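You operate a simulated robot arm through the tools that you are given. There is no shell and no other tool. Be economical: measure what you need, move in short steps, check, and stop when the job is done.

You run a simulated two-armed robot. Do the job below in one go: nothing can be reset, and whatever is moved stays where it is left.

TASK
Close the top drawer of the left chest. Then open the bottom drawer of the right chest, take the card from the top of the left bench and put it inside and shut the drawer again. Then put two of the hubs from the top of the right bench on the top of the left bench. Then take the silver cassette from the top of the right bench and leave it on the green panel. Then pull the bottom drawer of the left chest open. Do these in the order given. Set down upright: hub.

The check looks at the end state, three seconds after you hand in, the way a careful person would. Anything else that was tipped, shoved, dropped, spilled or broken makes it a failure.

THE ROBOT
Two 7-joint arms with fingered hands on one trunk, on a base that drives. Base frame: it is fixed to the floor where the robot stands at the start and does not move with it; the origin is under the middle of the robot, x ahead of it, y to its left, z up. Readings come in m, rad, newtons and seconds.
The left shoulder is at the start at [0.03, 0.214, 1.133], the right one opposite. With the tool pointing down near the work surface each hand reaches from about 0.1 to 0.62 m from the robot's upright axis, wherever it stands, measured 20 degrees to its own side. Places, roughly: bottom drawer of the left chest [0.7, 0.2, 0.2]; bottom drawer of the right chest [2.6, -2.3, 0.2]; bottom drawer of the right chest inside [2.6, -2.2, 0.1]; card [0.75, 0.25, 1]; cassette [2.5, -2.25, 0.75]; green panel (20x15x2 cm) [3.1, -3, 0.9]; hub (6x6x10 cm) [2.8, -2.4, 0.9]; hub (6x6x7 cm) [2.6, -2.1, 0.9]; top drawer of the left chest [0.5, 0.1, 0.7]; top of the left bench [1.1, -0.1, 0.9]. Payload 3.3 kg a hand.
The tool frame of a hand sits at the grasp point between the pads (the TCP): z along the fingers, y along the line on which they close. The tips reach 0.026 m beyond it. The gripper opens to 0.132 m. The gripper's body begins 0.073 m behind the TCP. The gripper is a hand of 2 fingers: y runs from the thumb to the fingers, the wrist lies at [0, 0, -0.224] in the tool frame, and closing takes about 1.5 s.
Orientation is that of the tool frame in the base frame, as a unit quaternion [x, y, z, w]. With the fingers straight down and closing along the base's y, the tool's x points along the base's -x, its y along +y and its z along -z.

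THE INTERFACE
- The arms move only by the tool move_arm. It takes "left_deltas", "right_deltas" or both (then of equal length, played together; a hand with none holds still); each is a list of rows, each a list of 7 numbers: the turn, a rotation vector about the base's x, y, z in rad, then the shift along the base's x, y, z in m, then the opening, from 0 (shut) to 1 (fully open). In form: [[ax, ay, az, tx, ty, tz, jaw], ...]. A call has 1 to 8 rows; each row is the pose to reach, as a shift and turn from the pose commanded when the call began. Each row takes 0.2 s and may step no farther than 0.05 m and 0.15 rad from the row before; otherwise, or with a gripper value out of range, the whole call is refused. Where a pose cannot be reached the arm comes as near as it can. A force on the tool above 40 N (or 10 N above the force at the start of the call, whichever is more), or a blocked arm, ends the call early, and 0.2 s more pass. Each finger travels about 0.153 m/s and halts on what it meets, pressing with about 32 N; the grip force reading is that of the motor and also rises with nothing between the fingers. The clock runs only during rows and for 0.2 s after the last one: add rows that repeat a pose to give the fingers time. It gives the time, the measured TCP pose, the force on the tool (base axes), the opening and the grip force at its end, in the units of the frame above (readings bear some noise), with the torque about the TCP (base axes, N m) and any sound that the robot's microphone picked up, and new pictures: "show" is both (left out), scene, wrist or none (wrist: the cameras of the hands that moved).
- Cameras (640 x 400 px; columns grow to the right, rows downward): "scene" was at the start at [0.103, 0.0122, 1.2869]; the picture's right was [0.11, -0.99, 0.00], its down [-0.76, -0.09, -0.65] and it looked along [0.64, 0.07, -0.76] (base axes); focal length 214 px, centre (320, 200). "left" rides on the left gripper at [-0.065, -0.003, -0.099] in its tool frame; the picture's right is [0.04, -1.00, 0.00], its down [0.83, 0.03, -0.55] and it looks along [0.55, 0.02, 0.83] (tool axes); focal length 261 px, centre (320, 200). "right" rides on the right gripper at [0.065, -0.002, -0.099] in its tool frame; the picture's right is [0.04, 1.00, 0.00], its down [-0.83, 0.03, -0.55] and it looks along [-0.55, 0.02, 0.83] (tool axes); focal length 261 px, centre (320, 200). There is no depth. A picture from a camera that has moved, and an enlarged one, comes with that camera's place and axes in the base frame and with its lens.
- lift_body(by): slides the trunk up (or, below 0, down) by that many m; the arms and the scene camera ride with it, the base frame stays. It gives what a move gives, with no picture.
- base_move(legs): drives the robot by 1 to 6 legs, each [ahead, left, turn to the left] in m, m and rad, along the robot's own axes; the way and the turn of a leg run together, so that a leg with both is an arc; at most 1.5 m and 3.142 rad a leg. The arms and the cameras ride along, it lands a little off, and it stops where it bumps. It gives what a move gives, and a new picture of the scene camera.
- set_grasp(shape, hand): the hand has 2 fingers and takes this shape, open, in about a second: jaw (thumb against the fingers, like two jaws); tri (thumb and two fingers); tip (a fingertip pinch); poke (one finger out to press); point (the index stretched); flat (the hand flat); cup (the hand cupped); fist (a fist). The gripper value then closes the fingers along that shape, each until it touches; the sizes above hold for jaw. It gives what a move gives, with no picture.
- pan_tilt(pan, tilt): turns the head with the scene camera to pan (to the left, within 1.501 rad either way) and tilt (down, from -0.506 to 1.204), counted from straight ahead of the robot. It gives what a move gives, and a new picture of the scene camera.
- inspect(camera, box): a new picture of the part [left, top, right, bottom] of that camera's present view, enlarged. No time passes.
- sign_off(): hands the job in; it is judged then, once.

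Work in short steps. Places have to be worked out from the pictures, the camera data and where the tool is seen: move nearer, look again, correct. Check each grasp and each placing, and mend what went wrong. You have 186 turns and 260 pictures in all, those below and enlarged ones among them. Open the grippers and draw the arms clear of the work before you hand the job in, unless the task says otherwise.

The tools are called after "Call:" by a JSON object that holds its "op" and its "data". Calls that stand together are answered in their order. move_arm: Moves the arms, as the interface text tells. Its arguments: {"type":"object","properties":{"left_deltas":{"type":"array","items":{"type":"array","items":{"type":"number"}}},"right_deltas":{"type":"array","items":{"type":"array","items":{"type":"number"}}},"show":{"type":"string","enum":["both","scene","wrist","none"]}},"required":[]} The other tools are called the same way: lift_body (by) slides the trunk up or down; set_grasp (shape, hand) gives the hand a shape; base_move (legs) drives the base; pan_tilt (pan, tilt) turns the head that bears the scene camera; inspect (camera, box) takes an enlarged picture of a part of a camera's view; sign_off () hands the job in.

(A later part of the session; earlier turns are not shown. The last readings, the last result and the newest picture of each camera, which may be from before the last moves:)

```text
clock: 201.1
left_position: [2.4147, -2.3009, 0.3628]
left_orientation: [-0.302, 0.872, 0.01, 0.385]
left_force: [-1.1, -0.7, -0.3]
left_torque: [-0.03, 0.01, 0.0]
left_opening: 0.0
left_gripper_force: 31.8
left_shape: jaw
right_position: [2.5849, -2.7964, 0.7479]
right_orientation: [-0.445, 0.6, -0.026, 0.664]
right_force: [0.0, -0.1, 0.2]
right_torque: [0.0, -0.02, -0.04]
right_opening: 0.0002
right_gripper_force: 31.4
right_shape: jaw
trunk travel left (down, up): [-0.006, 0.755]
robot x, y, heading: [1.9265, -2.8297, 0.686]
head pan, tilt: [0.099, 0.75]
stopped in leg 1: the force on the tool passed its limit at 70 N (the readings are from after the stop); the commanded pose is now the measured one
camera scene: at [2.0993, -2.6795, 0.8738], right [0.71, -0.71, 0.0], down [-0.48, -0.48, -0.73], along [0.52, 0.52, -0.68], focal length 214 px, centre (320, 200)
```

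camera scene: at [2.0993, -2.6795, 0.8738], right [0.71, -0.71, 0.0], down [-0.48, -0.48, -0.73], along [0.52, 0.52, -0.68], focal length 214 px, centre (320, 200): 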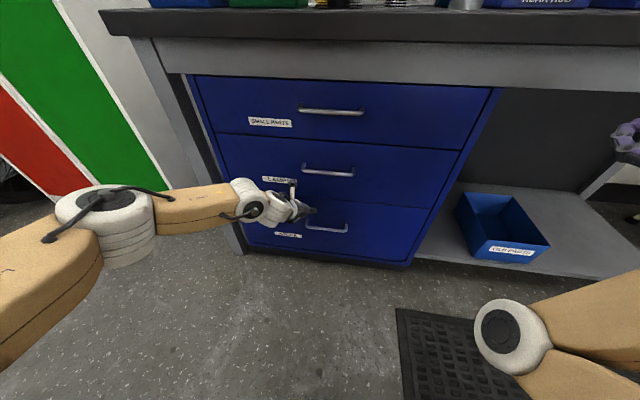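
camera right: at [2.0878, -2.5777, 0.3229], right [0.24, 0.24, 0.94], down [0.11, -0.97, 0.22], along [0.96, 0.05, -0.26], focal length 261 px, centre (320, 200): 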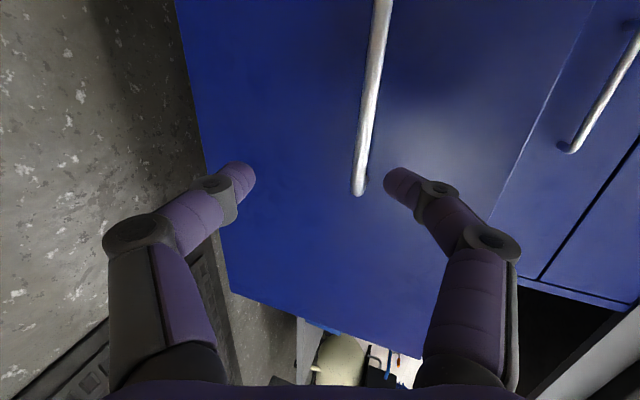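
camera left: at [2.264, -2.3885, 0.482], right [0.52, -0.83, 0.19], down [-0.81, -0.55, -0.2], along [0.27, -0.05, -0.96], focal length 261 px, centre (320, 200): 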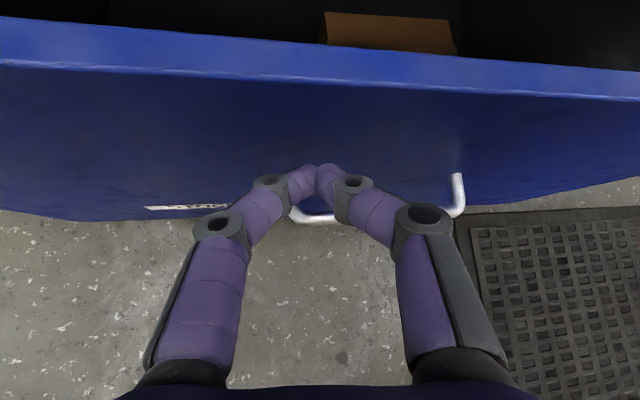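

A firm stop: the drawer should be shut. I withdraw the hand and check it.

Call:
{"op": "move_arm", "data": {"left_deltas": [[0, 0, 0, -0.03, -0.024, 0, 0], [0, 0, 0, -0.06, -0.048, 0, 0], [0, 0, 0, -0.09, -0.072, 0, 0], [0, 0, 0, -0.12, -0.096, 0, 0], [0, 0, 0, -0.15, -0.12, 0.02, 0]], "show": "none"}}

Call:
{"op": "inspect", "data": {"camera": "scene", "box": [160, 50, 520, 290]}}

```text
clock: 202.2
left_position: [2.2666, -2.4193, 0.3816]
left_orientation: [-0.304, 0.872, 0.012, 0.385]
left_force: [0.5, 0.2, -0.9]
left_torque: [-0.03, -0.02, -0.05]
left_opening: 0.0
left_gripper_force: 31.7
left_shape: jaw
right_position: [2.5868, -2.796, 0.748]
right_orientation: [-0.446, 0.6, -0.025, 0.664]
right_force: [-0.1, -0.1, -0.3]
right_torque: [0.0, 0.01, -0.01]
right_opening: 0.0001
right_gripper_force: 31.8
right_shape: jaw
trunk travel left (down, up): [-0.006, 0.755]
robot x, y, heading: [1.926, -2.8359, 0.686]
head pan, tilt: [0.099, 0.75]
```

```text
1.67 times, centred on (340, 170) of scene
camera zoom: at [2.0995, -2.6793, 0.8738], right [0.71, -0.71, 0.0], down [-0.48, -0.48, -0.73], along [0.52, 0.52, -0.68], focal length 358 px, centre (287, 250)
```

zoom: 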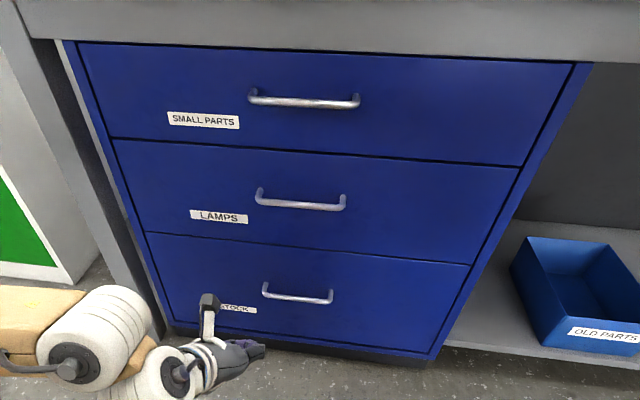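

Closed flush. Next the hubs. I raise the trunk, then restore the left hand to tool-down.

Call:
{"op": "lift_body", "data": {"by": 0.4}}

Call:
{"op": "lift_body", "data": {"by": 0.3}}

Call:
{"op": "pan_tilt", "data": {"pan": -0.5, "tilt": 0.7}}

```text
clock: 206.1
left_position: [2.2631, -2.4211, 0.7815]
left_orientation: [-0.303, 0.872, 0.011, 0.384]
left_force: [-0.2, -0.3, -0.4]
left_torque: [-0.01, -0.01, 0.0]
left_opening: 0.0
left_gripper_force: 31.8
left_shape: jaw
right_position: [2.5868, -2.7968, 1.1476]
right_orientation: [-0.446, 0.6, -0.026, 0.664]
right_force: [-0.7, 1.1, -0.3]
right_torque: [-0.01, -0.08, -0.02]
right_opening: 0.0
right_gripper_force: 32.5
right_shape: jaw
trunk travel left (down, up): [-0.406, 0.355]
robot x, y, heading: [1.9292, -2.8325, 0.684]
head pan, tilt: [0.099, 0.75]
```

```text
clock: 209.1
left_position: [2.2628, -2.4218, 1.0829]
left_orientation: [-0.303, 0.872, 0.011, 0.384]
left_force: [-0.4, -0.7, -0.7]
left_torque: [0.0, -0.03, -0.03]
left_opening: 0.0002
left_gripper_force: 32.0
left_shape: jaw
right_position: [2.5919, -2.8071, 1.449]
right_orientation: [-0.444, 0.602, -0.039, 0.662]
right_force: [0.0, -0.2, -0.7]
right_torque: [0.0, -0.01, -0.02]
right_opening: 0.0001
right_gripper_force: 31.9
right_shape: jaw
trunk travel left (down, up): [-0.706, 0.055]
robot x, y, heading: [1.9262, -2.8294, 0.685]
head pan, tilt: [0.099, 0.75]
```

```text
clock: 210.1
left_position: [2.2645, -2.4211, 1.0827]
left_orientation: [-0.302, 0.872, 0.011, 0.384]
left_force: [0.0, -0.3, -0.1]
left_torque: [-0.03, -0.01, 0.02]
left_opening: 0.0
left_gripper_force: 31.8
left_shape: jaw
right_position: [2.5913, -2.8078, 1.4513]
right_orientation: [-0.441, 0.601, -0.037, 0.665]
right_force: [-0.6, 0.7, 0.0]
right_torque: [0.02, -0.01, 0.02]
right_opening: 0.0
right_gripper_force: 31.9
right_shape: jaw
trunk travel left (down, up): [-0.706, 0.055]
robot x, y, heading: [1.9294, -2.8278, 0.684]
head pan, tilt: [-0.499, 0.7]
camera scene: at [2.0227, -2.8051, 1.592], right [0.19, -0.98, 0.0], down [-0.63, -0.12, -0.76], along [0.75, 0.14, -0.64], focal length 214 px, centre (320, 200)
```

scene: 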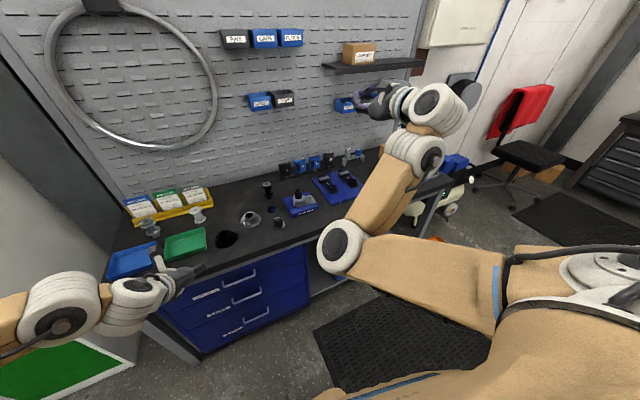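

I swing the parked right hand outward to the right so its elbow leaves the work area.

Call:
{"op": "move_arm", "data": {"right_deltas": [[0, 0, -0.08, 0.004, -0.045, 0, 0], [0, 0, -0.16, 0.008, -0.09, 0, 0], [0, 0, -0.24, 0.012, -0.135, 0, 0], [0, 0, -0.32, 0.016, -0.18, 0, 0], [0, 0, -0.4, 0.02, -0.225, 0, 0], [0, 0, -0.48, 0.024, -0.27, 0, 0], [0, 0, -0.56, 0.028, -0.315, 0, 0], [0, 0, -0.64, 0.034, -0.355, 0, 0]], "show": "scene"}}

```text
clock: 211.9
left_position: [2.2649, -2.4218, 1.0826]
left_orientation: [-0.302, 0.872, 0.01, 0.385]
left_force: [-0.5, 0.3, -0.8]
left_torque: [0.01, 0.03, 0.04]
left_opening: 0.0
left_gripper_force: 32.5
left_shape: jaw
right_position: [2.6198, -3.1546, 1.4476]
right_orientation: [-0.233, 0.71, -0.234, 0.622]
right_force: [-0.8, -0.4, -0.3]
right_torque: [0.03, 0.02, 0.04]
right_opening: 0.0
right_gripper_force: 31.3
right_shape: jaw
trunk travel left (down, up): [-0.706, 0.055]
robot x, y, heading: [1.9297, -2.8283, 0.686]
head pan, tilt: [-0.499, 0.7]
camera scene: at [2.0233, -2.8066, 1.592], right [0.18, -0.98, 0.0], down [-0.63, -0.12, -0.76], along [0.75, 0.14, -0.64], focal length 214 px, centre (320, 200)
```

scene: 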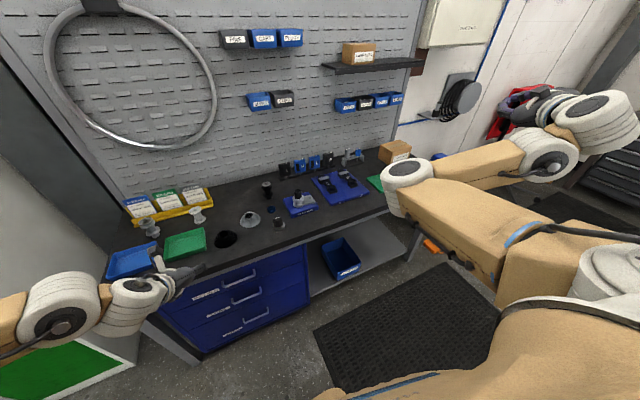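

The elbow has now swung outward and high — a good posture again. I fold the right tool down from here.

Call:
{"op": "move_arm", "data": {"right_deltas": [[0.006, 0.145, 0, -0.01, 0, -0.03, 0], [0.012, 0.29, 0, -0.025, 0, -0.06, 0], [0.018, 0.435, 0, -0.045, 0, -0.09, 0], [0.024, 0.58, 0, -0.065, 0.002, -0.115, 0], [0.03, 0.725, 0, -0.09, 0.004, -0.14, 0], [0.036, 0.87, 0, -0.115, 0.006, -0.16, 0], [0.042, 1.015, 0, -0.145, 0.008, -0.175, 0], [0.048, 1.16, 0, -0.175, 0.01, -0.19, 0]], "show": "none"}}

Call:
{"op": "move_arm", "data": {"right_deltas": [[0.006, 0.145, 0, -0.02, 0.01, -0.01, 0.3], [0.012, 0.29, 0, -0.04, 0.03, -0.015, 0.6], [0.012, 0.29, 0, -0.05, 0.06, -0.02, 0.6], [0.012, 0.29, 0, -0.05, 0.09, -0.02, 0.6]], "show": "scene"}}

```text
clock: 213.7
left_position: [2.2638, -2.4211, 1.0825]
left_orientation: [-0.302, 0.872, 0.01, 0.385]
left_force: [-0.4, -0.4, -1.3]
left_torque: [-0.02, -0.01, 0.01]
left_opening: 0.0003
left_gripper_force: 32.4
left_shape: jaw
right_position: [2.4667, -3.0893, 1.0972]
right_orientation: [-0.309, 0.936, -0.059, 0.161]
right_force: [0.9, 0.3, 0.0]
right_torque: [-0.02, 0.02, -0.01]
right_opening: 0.0
right_gripper_force: 32.0
right_shape: jaw
right hand out of reach, approached as far as the arm can: row 4, 5, 6, 7, 8
trunk travel left (down, up): [-0.706, 0.055]
robot x, y, heading: [1.9302, -2.8287, 0.682]
head pan, tilt: [-0.499, 0.7]
```

```text
clock: 214.7
left_position: [2.2656, -2.4211, 1.0828]
left_orientation: [-0.303, 0.872, 0.012, 0.384]
left_force: [0.0, 0.9, 0.6]
left_torque: [0.0, -0.02, 0.01]
left_opening: 0.0
left_gripper_force: 31.9
left_shape: jaw
right_position: [2.3642, -3.0154, 1.0153]
right_orientation: [-0.313, 0.949, -0.012, 0.035]
right_force: [0.5, -0.4, 0.0]
right_torque: [-0.01, 0.02, 0.02]
right_opening: 0.0788
right_gripper_force: 0.0
right_shape: jaw
right hand out of reach, approached as far as the arm can: row 1, 2, 3, 4
trunk travel left (down, up): [-0.706, 0.055]
robot x, y, heading: [1.9282, -2.8319, 0.678]
head pan, tilt: [-0.499, 0.7]
camera scene: at [2.0251, -2.8053, 1.5919], right [0.18, -0.98, 0.0], down [-0.63, -0.12, -0.76], along [0.75, 0.14, -0.65], focal length 214 px, centre (320, 200)
```

scene: 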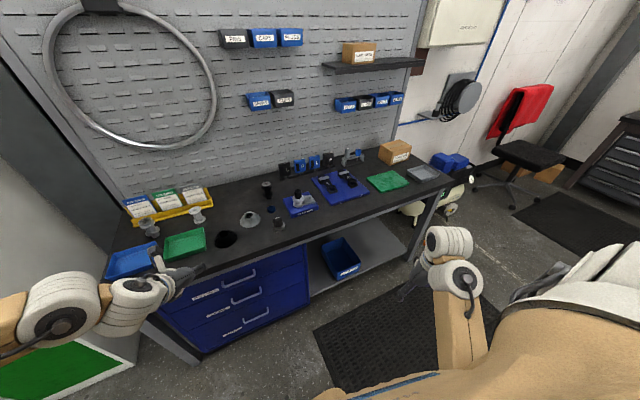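

The right arm works in a low posture here; I tuck it back a little, and turn the left hand to tool-down at a safe height.

Call:
{"op": "move_arm", "data": {"left_deltas": [[-0.047, 0.123, 0, -0.01, -0.005, 0.02, 0.3], [-0.094, 0.246, 0, -0.02, -0.01, 0.04, 0.6], [-0.141, 0.369, 0, -0.03, -0.015, 0.06, 0.8], [-0.188, 0.492, 0, -0.04, -0.02, 0.08, 0.8], [-0.235, 0.615, 0, -0.05, -0.02, 0.1, 0.8], [-0.281, 0.738, 0, -0.06, -0.02, 0.11, 0.8]], "right_deltas": [[0, 0, 0, -0.012, -0.008, 0, 0.6], [0, 0, 0, -0.024, -0.016, 0, 0.6], [0, 0, 0, -0.036, -0.025, 0, 0.6], [0, 0, 0, -0.048, -0.033, 0, 0.6], [0, 0, 0, -0.062, -0.05, 0, 0.6], [0, 0, 0, -0.062, -0.05, 0, 0.6]], "show": "none"}}

Call:
{"op": "base_move", "data": {"legs": [[0.2, 0.09, -0.015]]}}

Call:
{"op": "pan_tilt", "data": {"pan": 0.1, "tilt": 0.85}}

```text
clock: 216.1
left_position: [2.2041, -2.441, 1.1946]
left_orientation: [-0.328, 0.945, 0.0, -0.001]
left_force: [0.3, -0.5, 0.7]
left_torque: [0.0, 0.02, 0.03]
left_opening: 0.1051
left_gripper_force: 0.0
left_shape: jaw
right_position: [2.3007, -3.0685, 1.0153]
right_orientation: [-0.312, 0.95, -0.009, 0.026]
right_force: [-0.2, -0.1, 0.3]
right_torque: [-0.01, 0.02, -0.02]
right_opening: 0.079
right_gripper_force: 0.0
right_shape: jaw
trunk travel left (down, up): [-0.706, 0.055]
robot x, y, heading: [1.9282, -2.8293, 0.687]
head pan, tilt: [-0.499, 0.7]
```

```text
clock: 217.8
left_position: [2.3087, -2.2445, 1.1913]
left_orientation: [-0.322, 0.947, -0.001, 0.0]
left_force: [-0.1, -0.1, -0.1]
left_torque: [-0.04, 0.01, -0.01]
left_opening: 0.1051
left_gripper_force: 0.0
left_shape: jaw
right_position: [2.3995, -2.8742, 1.0152]
right_orientation: [-0.308, 0.951, -0.009, 0.026]
right_force: [1.3, 0.1, -0.8]
right_torque: [0.01, 0.01, 0.02]
right_opening: 0.079
right_gripper_force: 0.1
right_shape: jaw
trunk travel left (down, up): [-0.706, 0.055]
robot x, y, heading: [2.0318, -2.6329, 0.674]
head pan, tilt: [-0.499, 0.7]
camera scene: at [2.1251, -2.6073, 1.592], right [0.17, -0.98, 0.0], down [-0.63, -0.11, -0.76], along [0.75, 0.13, -0.64], focal length 214 px, centre (320, 200)
```

scene: 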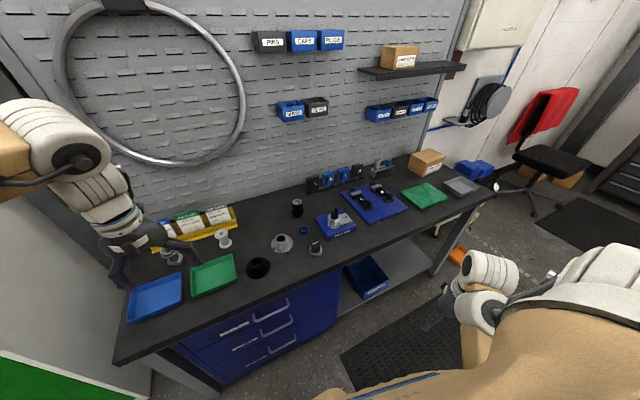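

```text
clock: 218.8
left_position: [2.3099, -2.2456, 1.1912]
left_orientation: [-0.323, 0.946, -0.001, 0.001]
left_force: [0.9, 0.3, -0.2]
left_torque: [0.01, 0.02, 0.04]
left_opening: 0.1054
left_gripper_force: 0.0
left_shape: jaw
right_position: [2.4005, -2.8742, 1.0147]
right_orientation: [-0.308, 0.951, -0.009, 0.026]
right_force: [0.6, -1.0, -1.2]
right_torque: [-0.02, 0.04, 0.0]
right_opening: 0.079
right_gripper_force: 0.1
right_shape: jaw
trunk travel left (down, up): [-0.706, 0.055]
robot x, y, heading: [2.0347, -2.6333, 0.675]
head pan, tilt: [0.099, 0.85]
camera scene: at [2.0971, -2.5682, 1.5798], right [0.7, -0.72, 0.0], down [-0.54, -0.52, -0.66], along [0.47, 0.46, -0.75], focal length 214 px, centre (320, 200)
```

scene: 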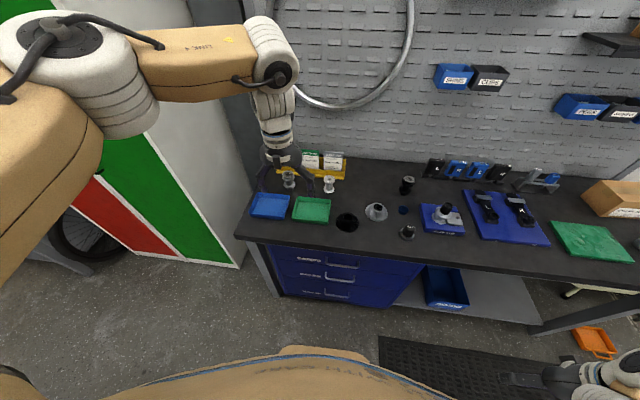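

I zoom in on the hubs.

Call:
{"op": "inspect", "data": {"camera": "scene", "box": [240, 140, 440, 265]}}

```text
3.20 times, centred on (340, 202) of scene
camera zoom: at [2.0971, -2.5682, 1.5798], right [0.7, -0.72, 0.0], down [-0.54, -0.52, -0.66], along [0.47, 0.46, -0.75], focal length 686 px, centre (256, 192)
```

zoom: 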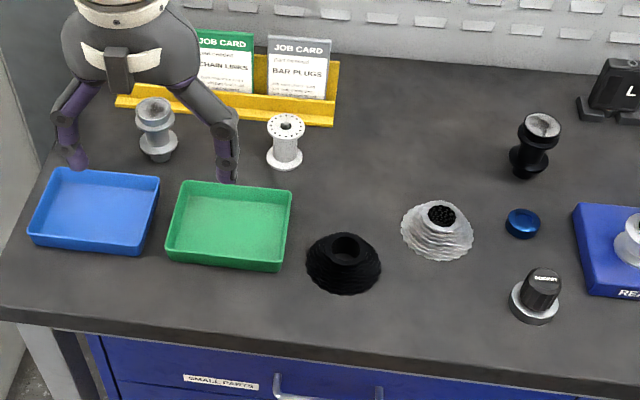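

Grey, white and black hubs are on the bench; I start with the white one at ≈[2.603, -2.13]. I drive closer with the left hand aligned to it.

Call:
{"op": "base_move", "data": {"legs": [[0.19, -0.12, -0.01]]}}

Call:
{"op": "inspect", "data": {"camera": "left", "box": [0, 0, 640, 400]}}

```text
clock: 220.5
left_position: [2.5349, -2.2266, 1.192]
left_orientation: [-0.318, 0.948, 0.0, 0.001]
left_force: [0.1, 0.2, -0.4]
left_torque: [0.0, 0.05, 0.0]
left_opening: 0.1056
left_gripper_force: 0.0
left_shape: jaw
right_position: [2.6189, -2.856, 1.0151]
right_orientation: [-0.303, 0.953, -0.009, 0.026]
right_force: [-0.2, -0.2, 0.1]
right_torque: [0.01, 0.02, 0.02]
right_opening: 0.0792
right_gripper_force: 0.2
right_shape: jaw
trunk travel left (down, up): [-0.706, 0.055]
robot x, y, heading: [2.2553, -2.608, 0.662]
head pan, tilt: [0.099, 0.85]
camera scene: at [2.32, -2.5473, 1.5797], right [0.69, -0.72, 0.0], down [-0.54, -0.52, -0.66], along [0.48, 0.46, -0.75], focal length 214 px, centre (320, 200)
```

scene: 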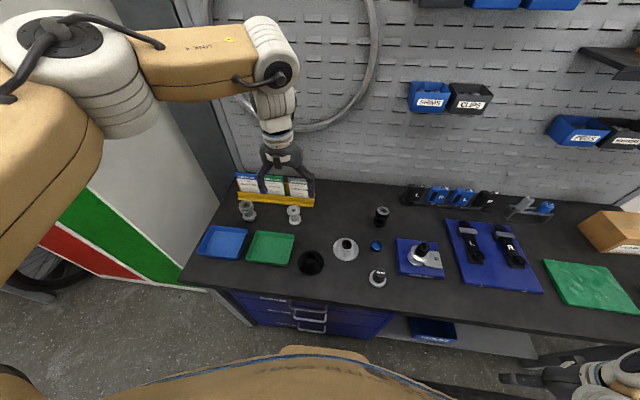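

```text
1.00 times, centred on (320, 200) of left (not enlarged: the box is as wide or as high as the picture)
camera zoom: at [2.5891, -2.1898, 1.2906], right [0.57, -0.82, 0.0], down [-0.68, -0.47, 0.55], along [-0.45, -0.32, -0.83], focal length 261 px, centre (320, 200)
```

zoom: 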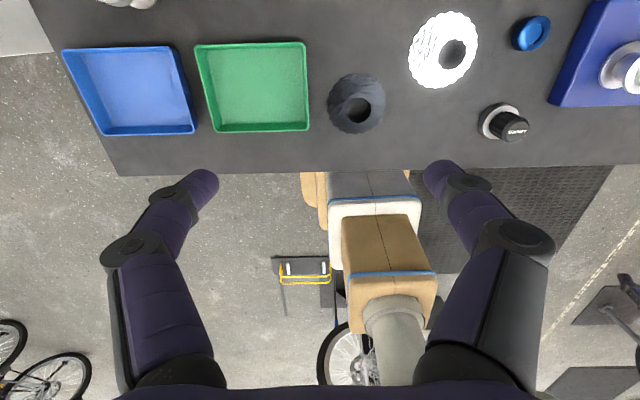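

White hub from this view: ≈[2.612, -2.125]. I move the left hand over it and come down part way.

Call:
{"op": "move_arm", "data": {"left_deltas": [[0, 0, 0, 0.025, 0.033, 0, 0.8], [0, 0, 0, 0.05, 0.066, 0, 0.8], [0, 0, 0, 0.077, 0.1, 0, 0.8], [0, 0, 0, 0.077, 0.1, -0.045, 0.8], [0, 0, 0, 0.077, 0.1, -0.09, 0.8], [0, 0, 0, 0.077, 0.1, -0.13, 0.8]], "show": "both"}}

Call:
{"op": "inspect", "data": {"camera": "scene", "box": [210, 140, 370, 240]}}

```text
clock: 221.9
left_position: [2.5818, -2.1946, 1.1068]
left_orientation: [-0.318, 0.948, 0.0, 0.0]
left_force: [0.1, 0.3, 0.0]
left_torque: [-0.01, 0.0, 0.0]
left_opening: 0.1056
left_gripper_force: 0.1
left_shape: jaw
left hand out of reach, approached as far as the arm can: row 2, 3, 4, 5, 6
right_position: [2.6177, -2.8571, 1.0145]
right_orientation: [-0.303, 0.953, -0.01, 0.026]
right_force: [-0.7, 0.8, 0.5]
right_torque: [-0.01, 0.01, 0.02]
right_opening: 0.0791
right_gripper_force: 0.1
right_shape: jaw
trunk travel left (down, up): [-0.706, 0.055]
robot x, y, heading: [2.2577, -2.6126, 0.665]
head pan, tilt: [0.099, 0.85]
camera scene: at [2.3184, -2.5478, 1.5798], right [0.69, -0.72, 0.0], down [-0.54, -0.52, -0.66], along [0.48, 0.46, -0.75], focal length 214 px, centre (320, 200)
camera left: at [2.636, -2.1584, 1.2052], right [0.57, -0.82, 0.0], down [-0.69, -0.47, 0.55], along [-0.45, -0.32, -0.83], focal length 261 px, centre (320, 200)
```

scene: 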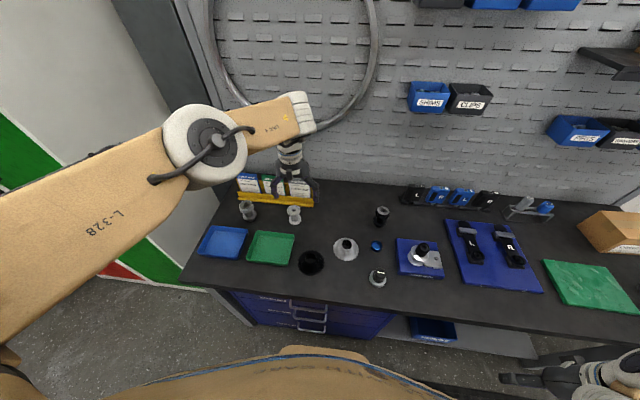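
left: 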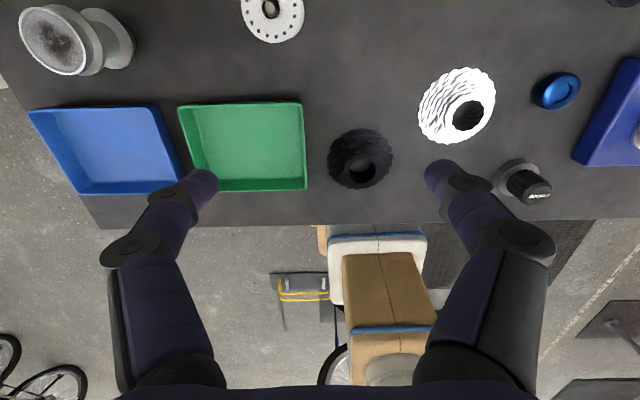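

```text
4.00 times, centred on (290, 190) of scene
camera zoom: at [2.3184, -2.5478, 1.5798], right [0.69, -0.72, 0.0], down [-0.54, -0.52, -0.66], along [0.48, 0.46, -0.75], focal length 858 px, centre (440, 240)
```

zoom: 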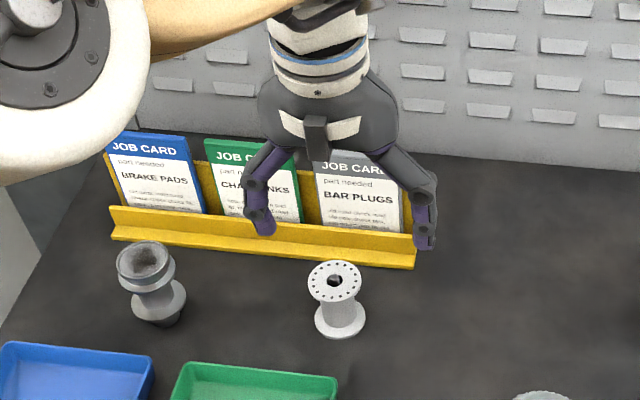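

At this trunk height the arm falls ~6 cm short. I lower the trunk 8 cm and nudge the base forward slightly, then retry.

Call:
{"op": "lift_body", "data": {"by": -0.08}}

Call:
{"op": "base_move", "data": {"legs": [[0.03, 0.0, 0]]}}

Call:
{"op": "move_arm", "data": {"left_deltas": [[0, 0, 0, 0.005, 0.02, 0.01, 0.8], [0, 0, 0, 0.01, 0.045, 0.01, 0.8]], "show": "wrist"}}

```text
clock: 223.1
left_position: [2.5817, -2.1957, 1.0295]
left_orientation: [-0.318, 0.948, -0.001, 0.001]
left_force: [-0.4, -0.3, -0.4]
left_torque: [0.01, 0.05, 0.02]
left_opening: 0.1053
left_gripper_force: 0.1
left_shape: jaw
right_position: [2.6188, -2.8557, 0.936]
right_orientation: [-0.303, 0.953, -0.009, 0.026]
right_force: [0.0, 0.3, 0.3]
right_torque: [0.02, 0.02, 0.01]
right_opening: 0.0792
right_gripper_force: 0.1
right_shape: jaw
trunk travel left (down, up): [-0.626, 0.135]
robot x, y, heading: [2.2541, -2.6118, 0.66]
head pan, tilt: [0.099, 0.85]
```

```text
clock: 223.9
left_position: [2.6073, -2.1766, 1.0285]
left_orientation: [-0.318, 0.948, -0.001, -0.001]
left_force: [0.0, 0.4, -0.3]
left_torque: [-0.03, 0.06, 0.06]
left_opening: 0.1054
left_gripper_force: 0.1
left_shape: jaw
right_position: [2.6442, -2.8368, 0.9357]
right_orientation: [-0.303, 0.953, -0.009, 0.024]
right_force: [0.2, 0.0, 0.6]
right_torque: [-0.05, 0.02, 0.03]
right_opening: 0.0789
right_gripper_force: 0.0
right_shape: jaw
trunk travel left (down, up): [-0.626, 0.135]
robot x, y, heading: [2.2786, -2.5956, 0.669]
head pan, tilt: [0.099, 0.85]
camera scene: at [2.3456, -2.5265, 1.4996], right [0.69, -0.72, 0.0], down [-0.54, -0.52, -0.66], along [0.48, 0.46, -0.75], focal length 214 px, centre (320, 200)
```

scene: 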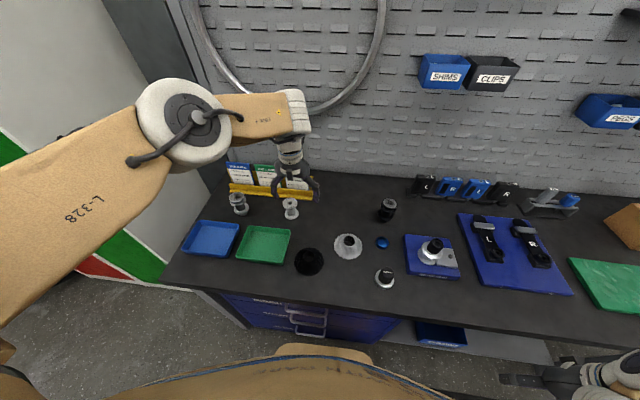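

```text
clock: 224.5
left_position: [2.6075, -2.1718, 1.0351]
left_orientation: [-0.317, 0.948, -0.001, 0.001]
left_force: [0.2, 0.1, 0.5]
left_torque: [-0.03, 0.03, -0.04]
left_opening: 0.1057
left_gripper_force: 0.1
left_shape: jaw
left hand out of reach, approached as far as the arm can: row 1, 2
right_position: [2.6437, -2.8364, 0.9356]
right_orientation: [-0.303, 0.953, -0.008, 0.026]
right_force: [1.1, -0.2, -0.2]
right_torque: [-0.01, 0.01, 0.02]
right_opening: 0.0794
right_gripper_force: 0.3
right_shape: jaw
trunk travel left (down, up): [-0.626, 0.135]
robot x, y, heading: [2.2785, -2.5957, 0.669]
head pan, tilt: [0.099, 0.85]
camera left: at [2.6597, -2.1341, 1.1327], right [0.57, -0.82, 0.0], down [-0.69, -0.47, 0.55], along [-0.45, -0.32, -0.83], focal length 261 px, centre (320, 200)
```

left: 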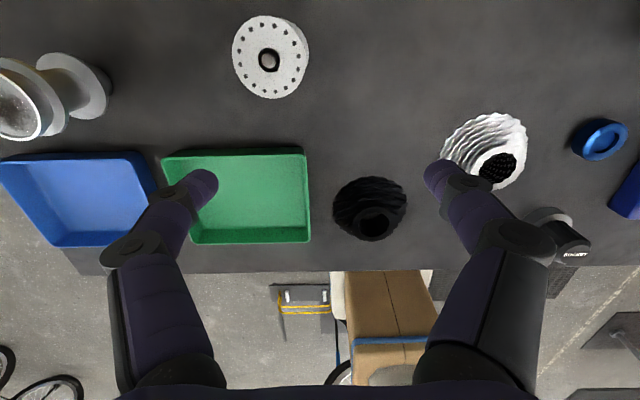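

The tool-down reach ends just short. I pitch the fingers 25° forward, which gains ~9 cm, and then move to the hub.

Call:
{"op": "move_arm", "data": {"left_deltas": [[0.068, -0.086, 0, 0, 0, 0.01, 0.8], [0.136, -0.172, 0, 0, 0, 0.02, 0.8], [0.204, -0.258, 0, 0.005, 0.015, 0.02, 0.8], [0.272, -0.344, 0, 0.012, 0.035, 0.02, 0.8], [0.272, -0.344, 0, 0.018, 0.052, 0.02, 0.8]], "show": "both"}}

Call:
{"op": "inspect", "data": {"camera": "scene", "box": [220, 140, 380, 240]}}

```text
clock: 225.7
left_position: [2.6249, -2.1207, 1.0548]
left_orientation: [-0.31, 0.925, 0.073, 0.206]
left_force: [0.2, -0.5, -0.4]
left_torque: [-0.01, -0.01, -0.02]
left_opening: 0.1054
left_gripper_force: 0.1
left_shape: jaw
right_position: [2.6428, -2.8378, 0.9361]
right_orientation: [-0.303, 0.953, -0.009, 0.026]
right_force: [0.2, -0.2, 0.3]
right_torque: [-0.02, -0.02, 0.02]
right_opening: 0.0791
right_gripper_force: 0.1
right_shape: jaw
trunk travel left (down, up): [-0.626, 0.135]
robot x, y, heading: [2.2757, -2.5952, 0.665]
head pan, tilt: [0.099, 0.85]
camera scene: at [2.3438, -2.5279, 1.4997], right [0.69, -0.72, 0.0], down [-0.54, -0.52, -0.66], along [0.48, 0.46, -0.75], focal length 214 px, centre (320, 200)
camera left: at [2.6401, -2.1131, 1.171], right [0.57, -0.82, -0.02], down [-0.81, -0.57, 0.15], along [-0.13, -0.06, -0.99], focal length 261 px, centre (320, 200)
```

scene: 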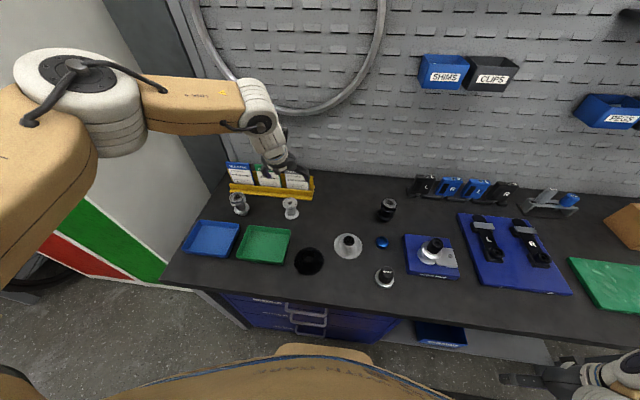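
left: 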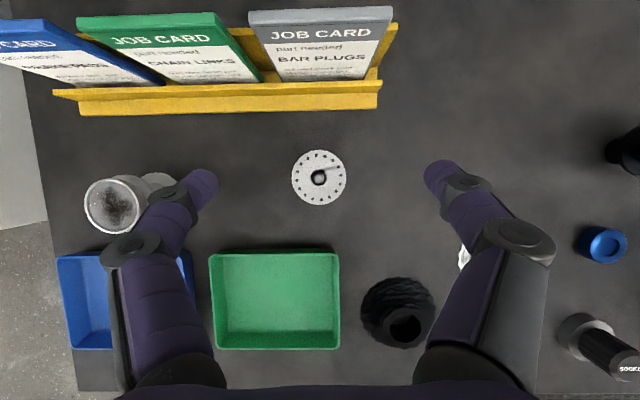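

```text
4.00 times, centred on (300, 190) of scene
camera zoom: at [2.3438, -2.5279, 1.4997], right [0.69, -0.72, 0.0], down [-0.54, -0.52, -0.66], along [0.48, 0.46, -0.75], focal length 858 px, centre (400, 240)
```

zoom: 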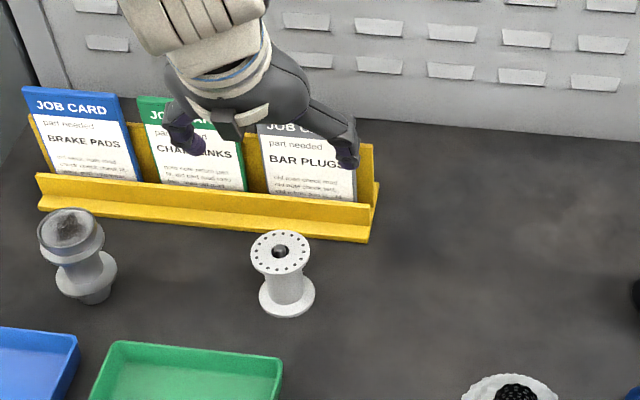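

Excellent view: the hub is centred between the fingers (axis ≈[2.627, -2.115], flange ~4.6 cm). I descend to grip it.

Call:
{"op": "move_arm", "data": {"left_deltas": [[0, 0, 0, 0.002, 0.006, -0.04, 0.8], [0, 0, 0, 0.002, 0.006, -0.08, 0.8], [0, 0, 0, 0.002, 0.006, -0.11, 0.8], [0, 0, 0, 0.002, 0.006, -0.13, 0.8]], "show": "wrist"}}

```text
clock: 226.7
left_position: [2.6292, -2.113, 0.9224]
left_orientation: [-0.311, 0.925, 0.073, 0.206]
left_force: [0.2, 0.2, 0.2]
left_torque: [0.01, 0.0, 0.02]
left_opening: 0.1055
left_gripper_force: 0.1
left_shape: jaw
right_position: [2.643, -2.8371, 0.9356]
right_orientation: [-0.303, 0.953, -0.009, 0.026]
right_force: [-0.1, -0.4, 0.8]
right_torque: [0.01, -0.01, 0.0]
right_opening: 0.079
right_gripper_force: 0.0
right_shape: jaw
trunk travel left (down, up): [-0.626, 0.135]
robot x, y, heading: [2.2754, -2.5947, 0.666]
head pan, tilt: [0.099, 0.85]
camera left: at [2.6442, -2.1066, 1.0395], right [0.57, -0.82, -0.02], down [-0.81, -0.57, 0.15], along [-0.13, -0.06, -0.99], focal length 261 px, centre (320, 200)
```

left: 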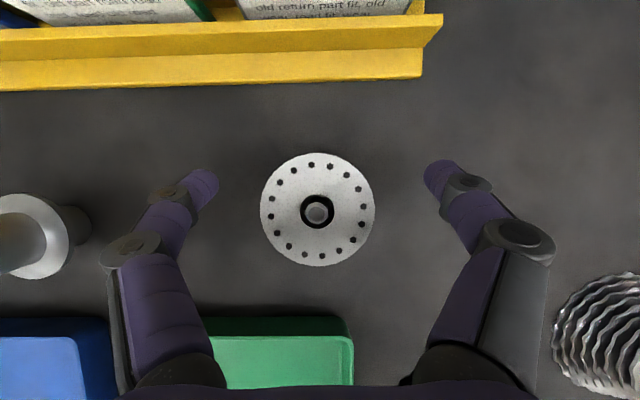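

Centred. I close on the hub.

Call:
{"op": "move_arm", "data": {"left_deltas": [[0, 0, 0, 0, 0, 0, 0.5], [0, 0, 0, 0, 0, 0, 0.25], [0, 0, 0, 0, 0, 0, 0], [0, 0, 0, 0, 0, 0, 0], [0, 0, 0, 0, 0, 0, 0]], "show": "none"}}

Call:
{"op": "move_arm", "data": {"left_deltas": [[0, 0, 0, 0, 0, 0.03, 0], [0, 0, 0, 0, 0, 0.07, 0], [0, 0, 0, 0, 0, 0.11, 0], [0, 0, 0, -0.01, -0.008, 0.15, 0], [0, 0, 0, -0.03, -0.024, 0.19, 0]], "show": "both"}}

```text
clock: 227.9
left_position: [2.6289, -2.1125, 0.9216]
left_orientation: [-0.311, 0.925, 0.073, 0.205]
left_force: [-0.3, 0.7, -1.7]
left_torque: [-0.01, -0.03, -0.02]
left_opening: 0.0231
left_gripper_force: 32.4
left_shape: jaw
right_position: [2.6429, -2.8368, 0.9357]
right_orientation: [-0.303, 0.953, -0.01, 0.026]
right_force: [-0.9, -0.1, -0.3]
right_torque: [0.0, -0.01, 0.02]
right_opening: 0.0789
right_gripper_force: 0.1
right_shape: jaw
trunk travel left (down, up): [-0.626, 0.135]
robot x, y, heading: [2.2794, -2.594, 0.666]
head pan, tilt: [0.099, 0.85]
```

```text
clock: 229.1
left_position: [2.5961, -2.1384, 1.1145]
left_orientation: [-0.311, 0.925, 0.074, 0.205]
left_force: [-0.3, -0.8, -1.3]
left_torque: [0.01, -0.03, 0.0]
left_opening: 0.0229
left_gripper_force: 32.7
left_shape: jaw
right_position: [2.6424, -2.8376, 0.9356]
right_orientation: [-0.304, 0.952, -0.009, 0.026]
right_force: [0.2, -0.3, -0.9]
right_torque: [0.0, -0.04, -0.02]
right_opening: 0.0791
right_gripper_force: 0.1
right_shape: jaw
trunk travel left (down, up): [-0.626, 0.135]
robot x, y, heading: [2.2772, -2.59, 0.667]
head pan, tilt: [0.099, 0.85]
camera scene: at [2.3425, -2.5286, 1.4998], right [0.69, -0.72, 0.0], down [-0.54, -0.52, -0.66], along [0.48, 0.46, -0.75], focal length 214 px, centre (320, 200)
camera left: at [2.6118, -2.132, 1.2303], right [0.57, -0.82, -0.03], down [-0.81, -0.57, 0.15], along [-0.13, -0.06, -0.99], focal length 261 px, centre (320, 200)
```

scene: 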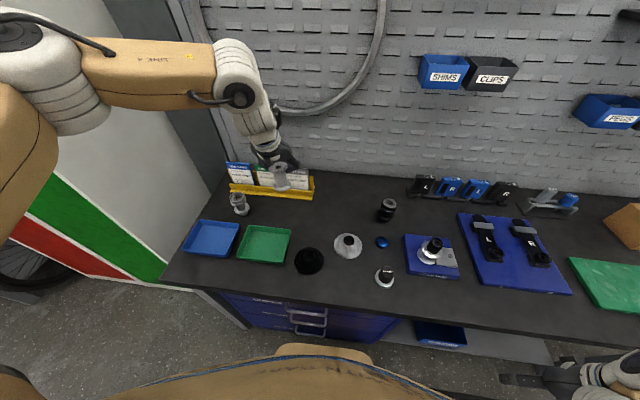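
left: 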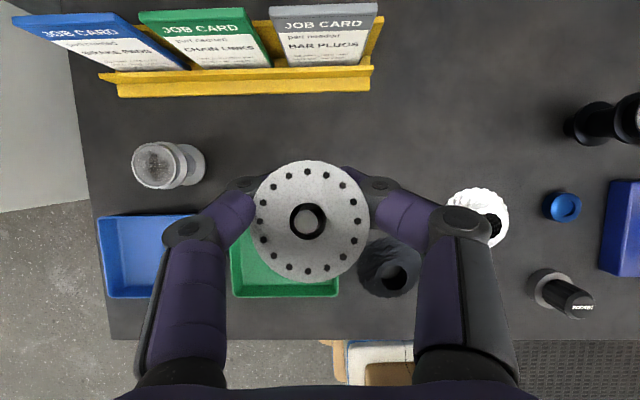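

Gripped on its core and lifted. I retract, back away from the bench and drive to the left bench.

Call:
{"op": "move_arm", "data": {"left_deltas": [[0, 0, 0, -0.03, -0.024, 0.01, 0], [0, 0, 0, -0.06, -0.048, 0.02, 0], [0, 0, 0, -0.09, -0.07, 0.02, 0]], "show": "none"}}

Call:
{"op": "base_move", "data": {"legs": [[-0.36, 0, -0.067], [0, 1.45, 0], [0, 1.42, 0]]}}

Call:
{"op": "pan_tilt", "data": {"pan": 0.2, "tilt": 0.9}}

```text
clock: 229.9
left_position: [2.5082, -2.2085, 1.1334]
left_orientation: [-0.311, 0.925, 0.072, 0.205]
left_force: [-0.3, 0.5, -1.6]
left_torque: [0.03, -0.01, 0.02]
left_opening: 0.0228
left_gripper_force: 32.2
left_shape: jaw
right_position: [2.6417, -2.8385, 0.936]
right_orientation: [-0.302, 0.953, -0.009, 0.026]
right_force: [0.2, 1.5, -0.4]
right_torque: [0.0, -0.01, -0.02]
right_opening: 0.0788
right_gripper_force: 0.0
right_shape: jaw
trunk travel left (down, up): [-0.626, 0.135]
robot x, y, heading: [2.277, -2.5963, 0.666]
head pan, tilt: [0.099, 0.85]
```

```text
clock: 245.8
left_position: [0.6401, -0.0388, 1.133]
left_orientation: [-0.272, 0.937, 0.063, 0.208]
left_force: [-0.1, 0.2, -1.5]
left_torque: [0.03, -0.02, 0.0]
left_opening: 0.0227
left_gripper_force: 31.8
left_shape: jaw
right_position: [0.7226, -0.6767, 0.9354]
right_orientation: [-0.264, 0.964, -0.01, 0.026]
right_force: [0.6, -0.6, -0.1]
right_torque: [0.02, 0.0, 0.02]
right_opening: 0.0793
right_gripper_force: 0.0
right_shape: jaw
trunk travel left (down, up): [-0.626, 0.135]
robot x, y, heading: [0.3818, -0.4038, 0.584]
head pan, tilt: [0.099, 0.85]
camera scene: at [0.4492, -0.3434, 1.4997], right [0.63, -0.78, 0.0], down [-0.58, -0.47, -0.66], along [0.51, 0.42, -0.75], focal length 214 px, centre (320, 200)
```

scene: 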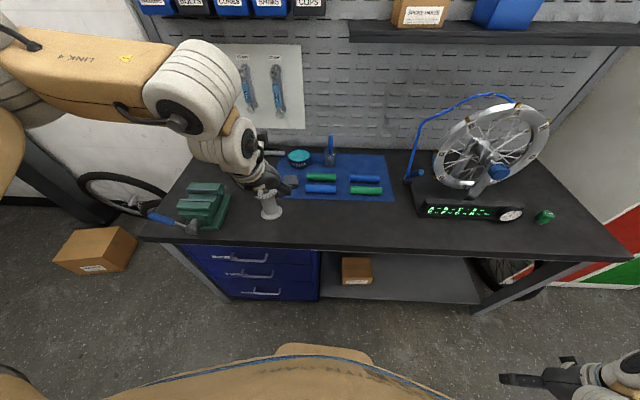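

```text
clock: 246.4
left_position: [0.6416, -0.0405, 1.1327]
left_orientation: [-0.272, 0.937, 0.065, 0.208]
left_force: [0.7, -0.3, -1.5]
left_torque: [-0.01, -0.03, -0.01]
left_opening: 0.0231
left_gripper_force: 31.9
left_shape: jaw
right_position: [0.7216, -0.6772, 0.9348]
right_orientation: [-0.264, 0.964, -0.01, 0.026]
right_force: [0.6, 0.7, -0.7]
right_torque: [0.0, 0.02, -0.02]
right_opening: 0.0791
right_gripper_force: 0.1
right_shape: jaw
trunk travel left (down, up): [-0.626, 0.135]
robot x, y, heading: [0.3754, -0.4052, 0.587]
head pan, tilt: [0.201, 0.901]
camera scene: at [0.4423, -0.3398, 1.4959], right [0.7, -0.71, 0.0], down [-0.56, -0.55, -0.62], along [0.44, 0.44, -0.78], focal length 214 px, centre (320, 200)
```

scene: 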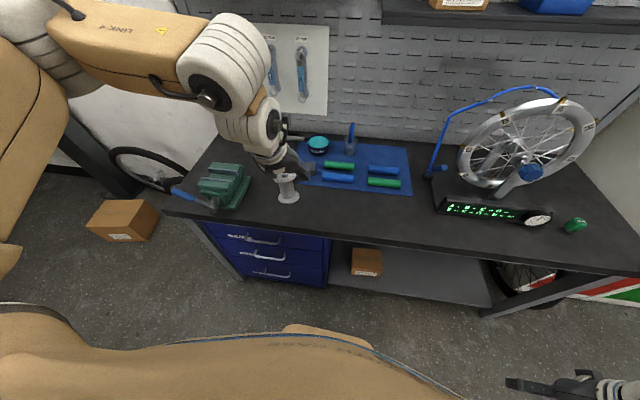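

The hub hangs above the front of the left bench at about f=0.55. I move it 5 cm further in and lower it.

Call:
{"op": "move_arm", "data": {"left_deltas": [[0, 0, 0, 0.021, 0.014, 0, 0], [0, 0, 0, 0.041, 0.028, -0.02, 0], [0, 0, 0, 0.041, 0.028, -0.06, 0], [0, 0, 0, 0.041, 0.028, -0.1, 0], [0, 0, 0, 0.041, 0.028, -0.14, 0], [0, 0, 0, 0.041, 0.028, -0.17, 0]], "show": "both"}}

```text
clock: 247.8
left_position: [0.685, -0.0107, 0.9624]
left_orientation: [-0.272, 0.937, 0.064, 0.207]
left_force: [0.2, -0.5, -1.8]
left_torque: [-0.01, -0.04, 0.03]
left_opening: 0.0232
left_gripper_force: 31.4
left_shape: jaw
right_position: [0.7222, -0.6774, 0.9343]
right_orientation: [-0.263, 0.964, -0.01, 0.025]
right_force: [-0.3, -0.6, -0.4]
right_torque: [0.01, -0.01, -0.01]
right_opening: 0.0792
right_gripper_force: 0.1
right_shape: jaw
trunk travel left (down, up): [-0.626, 0.135]
robot x, y, heading: [0.3807, -0.3983, 0.578]
head pan, tilt: [0.201, 0.901]
camera scene: at [0.4424, -0.3395, 1.4958], right [0.7, -0.71, 0.0], down [-0.56, -0.55, -0.62], along [0.44, 0.44, -0.78], focal length 214 px, centre (320, 200)
camera left: at [0.7006, -0.0056, 1.0791], right [0.5, -0.86, -0.03], down [-0.85, -0.5, 0.15], along [-0.14, -0.05, -0.99], focal length 261 px, centre (320, 200)
```

scene: 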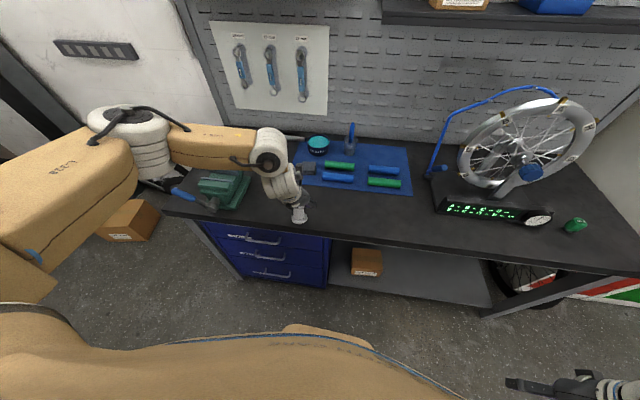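
left: 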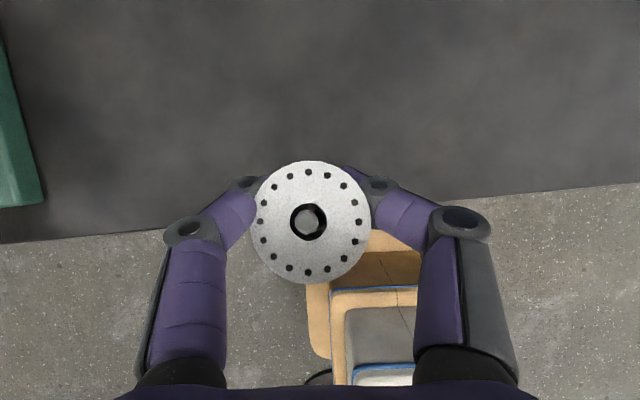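

The wrist view shows the hub right at the bench edge. I move it 7 cm further in before setting down.

Call:
{"op": "move_arm", "data": {"left_deltas": [[0, 0, 0, 0.02, 0.013, 0, 0], [0, 0, 0, 0.04, 0.026, 0, 0], [0, 0, 0, 0.06, 0.04, 0, 0]], "show": "wrist"}}

```text
clock: 248.6
left_position: [0.7434, 0.0276, 0.9633]
left_orientation: [-0.271, 0.938, 0.064, 0.208]
left_force: [0.0, 0.1, -1.6]
left_torque: [0.01, 0.0, 0.0]
left_opening: 0.0227
left_gripper_force: 32.0
left_shape: jaw
right_position: [0.7221, -0.6778, 0.9353]
right_orientation: [-0.263, 0.964, -0.01, 0.025]
right_force: [-0.7, 0.6, -0.1]
right_torque: [0.0, 0.02, -0.02]
right_opening: 0.079
right_gripper_force: 0.0
right_shape: jaw
trunk travel left (down, up): [-0.626, 0.135]
robot x, y, heading: [0.3818, -0.4019, 0.58]
head pan, tilt: [0.201, 0.901]
camera left: at [0.7598, 0.0332, 1.0802], right [0.5, -0.86, -0.03], down [-0.85, -0.5, 0.15], along [-0.14, -0.05, -0.99], focal length 261 px, centre (320, 200)
```

left: 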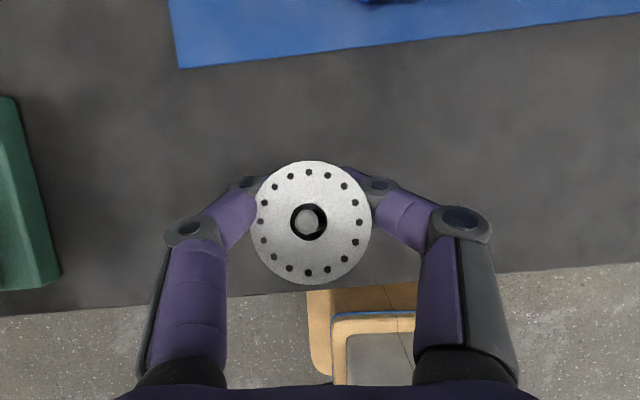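

Now well inside the edge and clear of the mat and vise. I lower gently to contact.

Call:
{"op": "move_arm", "data": {"left_deltas": [[0, 0, 0, 0, 0, -0.015, 0], [0, 0, 0, 0, 0, -0.027, 0], [0, 0, 0, 0, 0, -0.034, 0], [0, 0, 0, 0, 0, -0.04, 0], [0, 0, 0, 0, 0, -0.046, 0], [0, 0, 0, 0, 0, -0.052, 0], [0, 0, 0, 0, 0, -0.058, 0]], "show": "wrist"}}

```text
clock: 250.2
left_position: [0.7419, 0.0292, 0.9054]
left_orientation: [-0.271, 0.938, 0.064, 0.208]
left_force: [0.3, -1.0, 0.5]
left_torque: [0.02, 0.01, -0.01]
left_opening: 0.0152
left_gripper_force: 32.3
left_shape: jaw
right_position: [0.7221, -0.6779, 0.9348]
right_orientation: [-0.263, 0.964, -0.01, 0.024]
right_force: [0.0, 0.2, 0.7]
right_torque: [0.0, 0.02, 0.02]
right_opening: 0.079
right_gripper_force: 0.0
right_shape: jaw
trunk travel left (down, up): [-0.626, 0.135]
robot x, y, heading: [0.382, -0.4005, 0.581]
head pan, tilt: [0.201, 0.901]
camera left: at [0.758, 0.034, 1.0219], right [0.5, -0.86, -0.02], down [-0.85, -0.5, 0.15], along [-0.14, -0.05, -0.99], focal length 261 px, centre (320, 200)
```

left: 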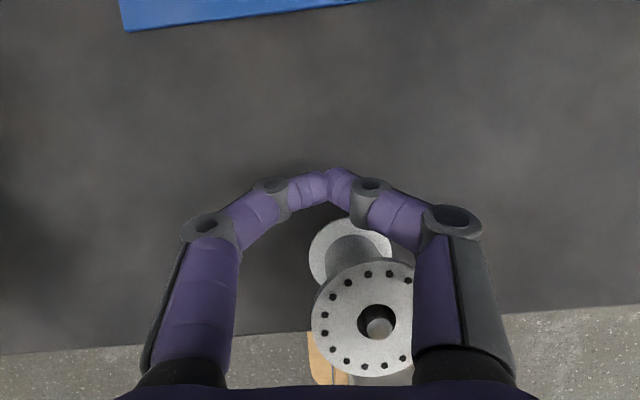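

The hub slipped out toward me but, checking the geometry, it stands upright on the bench inside the open arch of the fingers. I open gently and look.

Call:
{"op": "move_arm", "data": {"left_deltas": [[0, 0, 0, 0, 0, 0, 0.3], [0, 0, 0, 0, 0, 0.002, 0.6], [0, 0, 0, 0, 0, 0.002, 0.8], [0, 0, 0, 0, 0, 0.002, 0.8]], "show": "both"}}

```text
clock: 251.2
left_position: [0.7416, 0.0292, 0.9077]
left_orientation: [-0.272, 0.937, 0.064, 0.208]
left_force: [0.4, -0.8, -0.4]
left_torque: [-0.03, -0.01, -0.01]
left_opening: 0.1054
left_gripper_force: 0.0
left_shape: jaw
right_position: [0.723, -0.6765, 0.9351]
right_orientation: [-0.263, 0.964, -0.01, 0.025]
right_force: [-0.3, -0.2, -0.2]
right_torque: [0.0, 0.01, -0.01]
right_opening: 0.0787
right_gripper_force: 0.0
right_shape: jaw
trunk travel left (down, up): [-0.626, 0.135]
robot x, y, heading: [0.3758, -0.4048, 0.583]
head pan, tilt: [0.201, 0.901]
camera scene: at [0.4421, -0.3398, 1.4959], right [0.7, -0.71, 0.0], down [-0.56, -0.55, -0.62], along [0.44, 0.44, -0.78], focal length 214 px, centre (320, 200)
camera left: at [0.7576, 0.0342, 1.0242], right [0.5, -0.86, -0.02], down [-0.85, -0.5, 0.15], along [-0.14, -0.05, -0.99], focal length 261 px, centre (320, 200)
```

scene: 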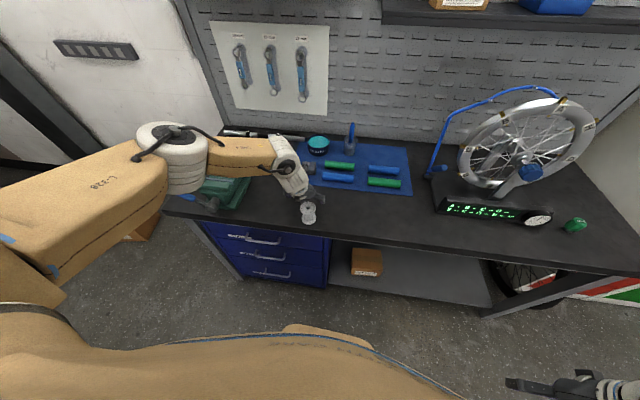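
left: 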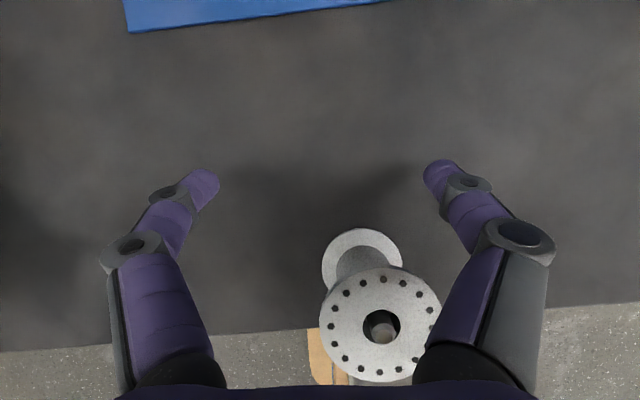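

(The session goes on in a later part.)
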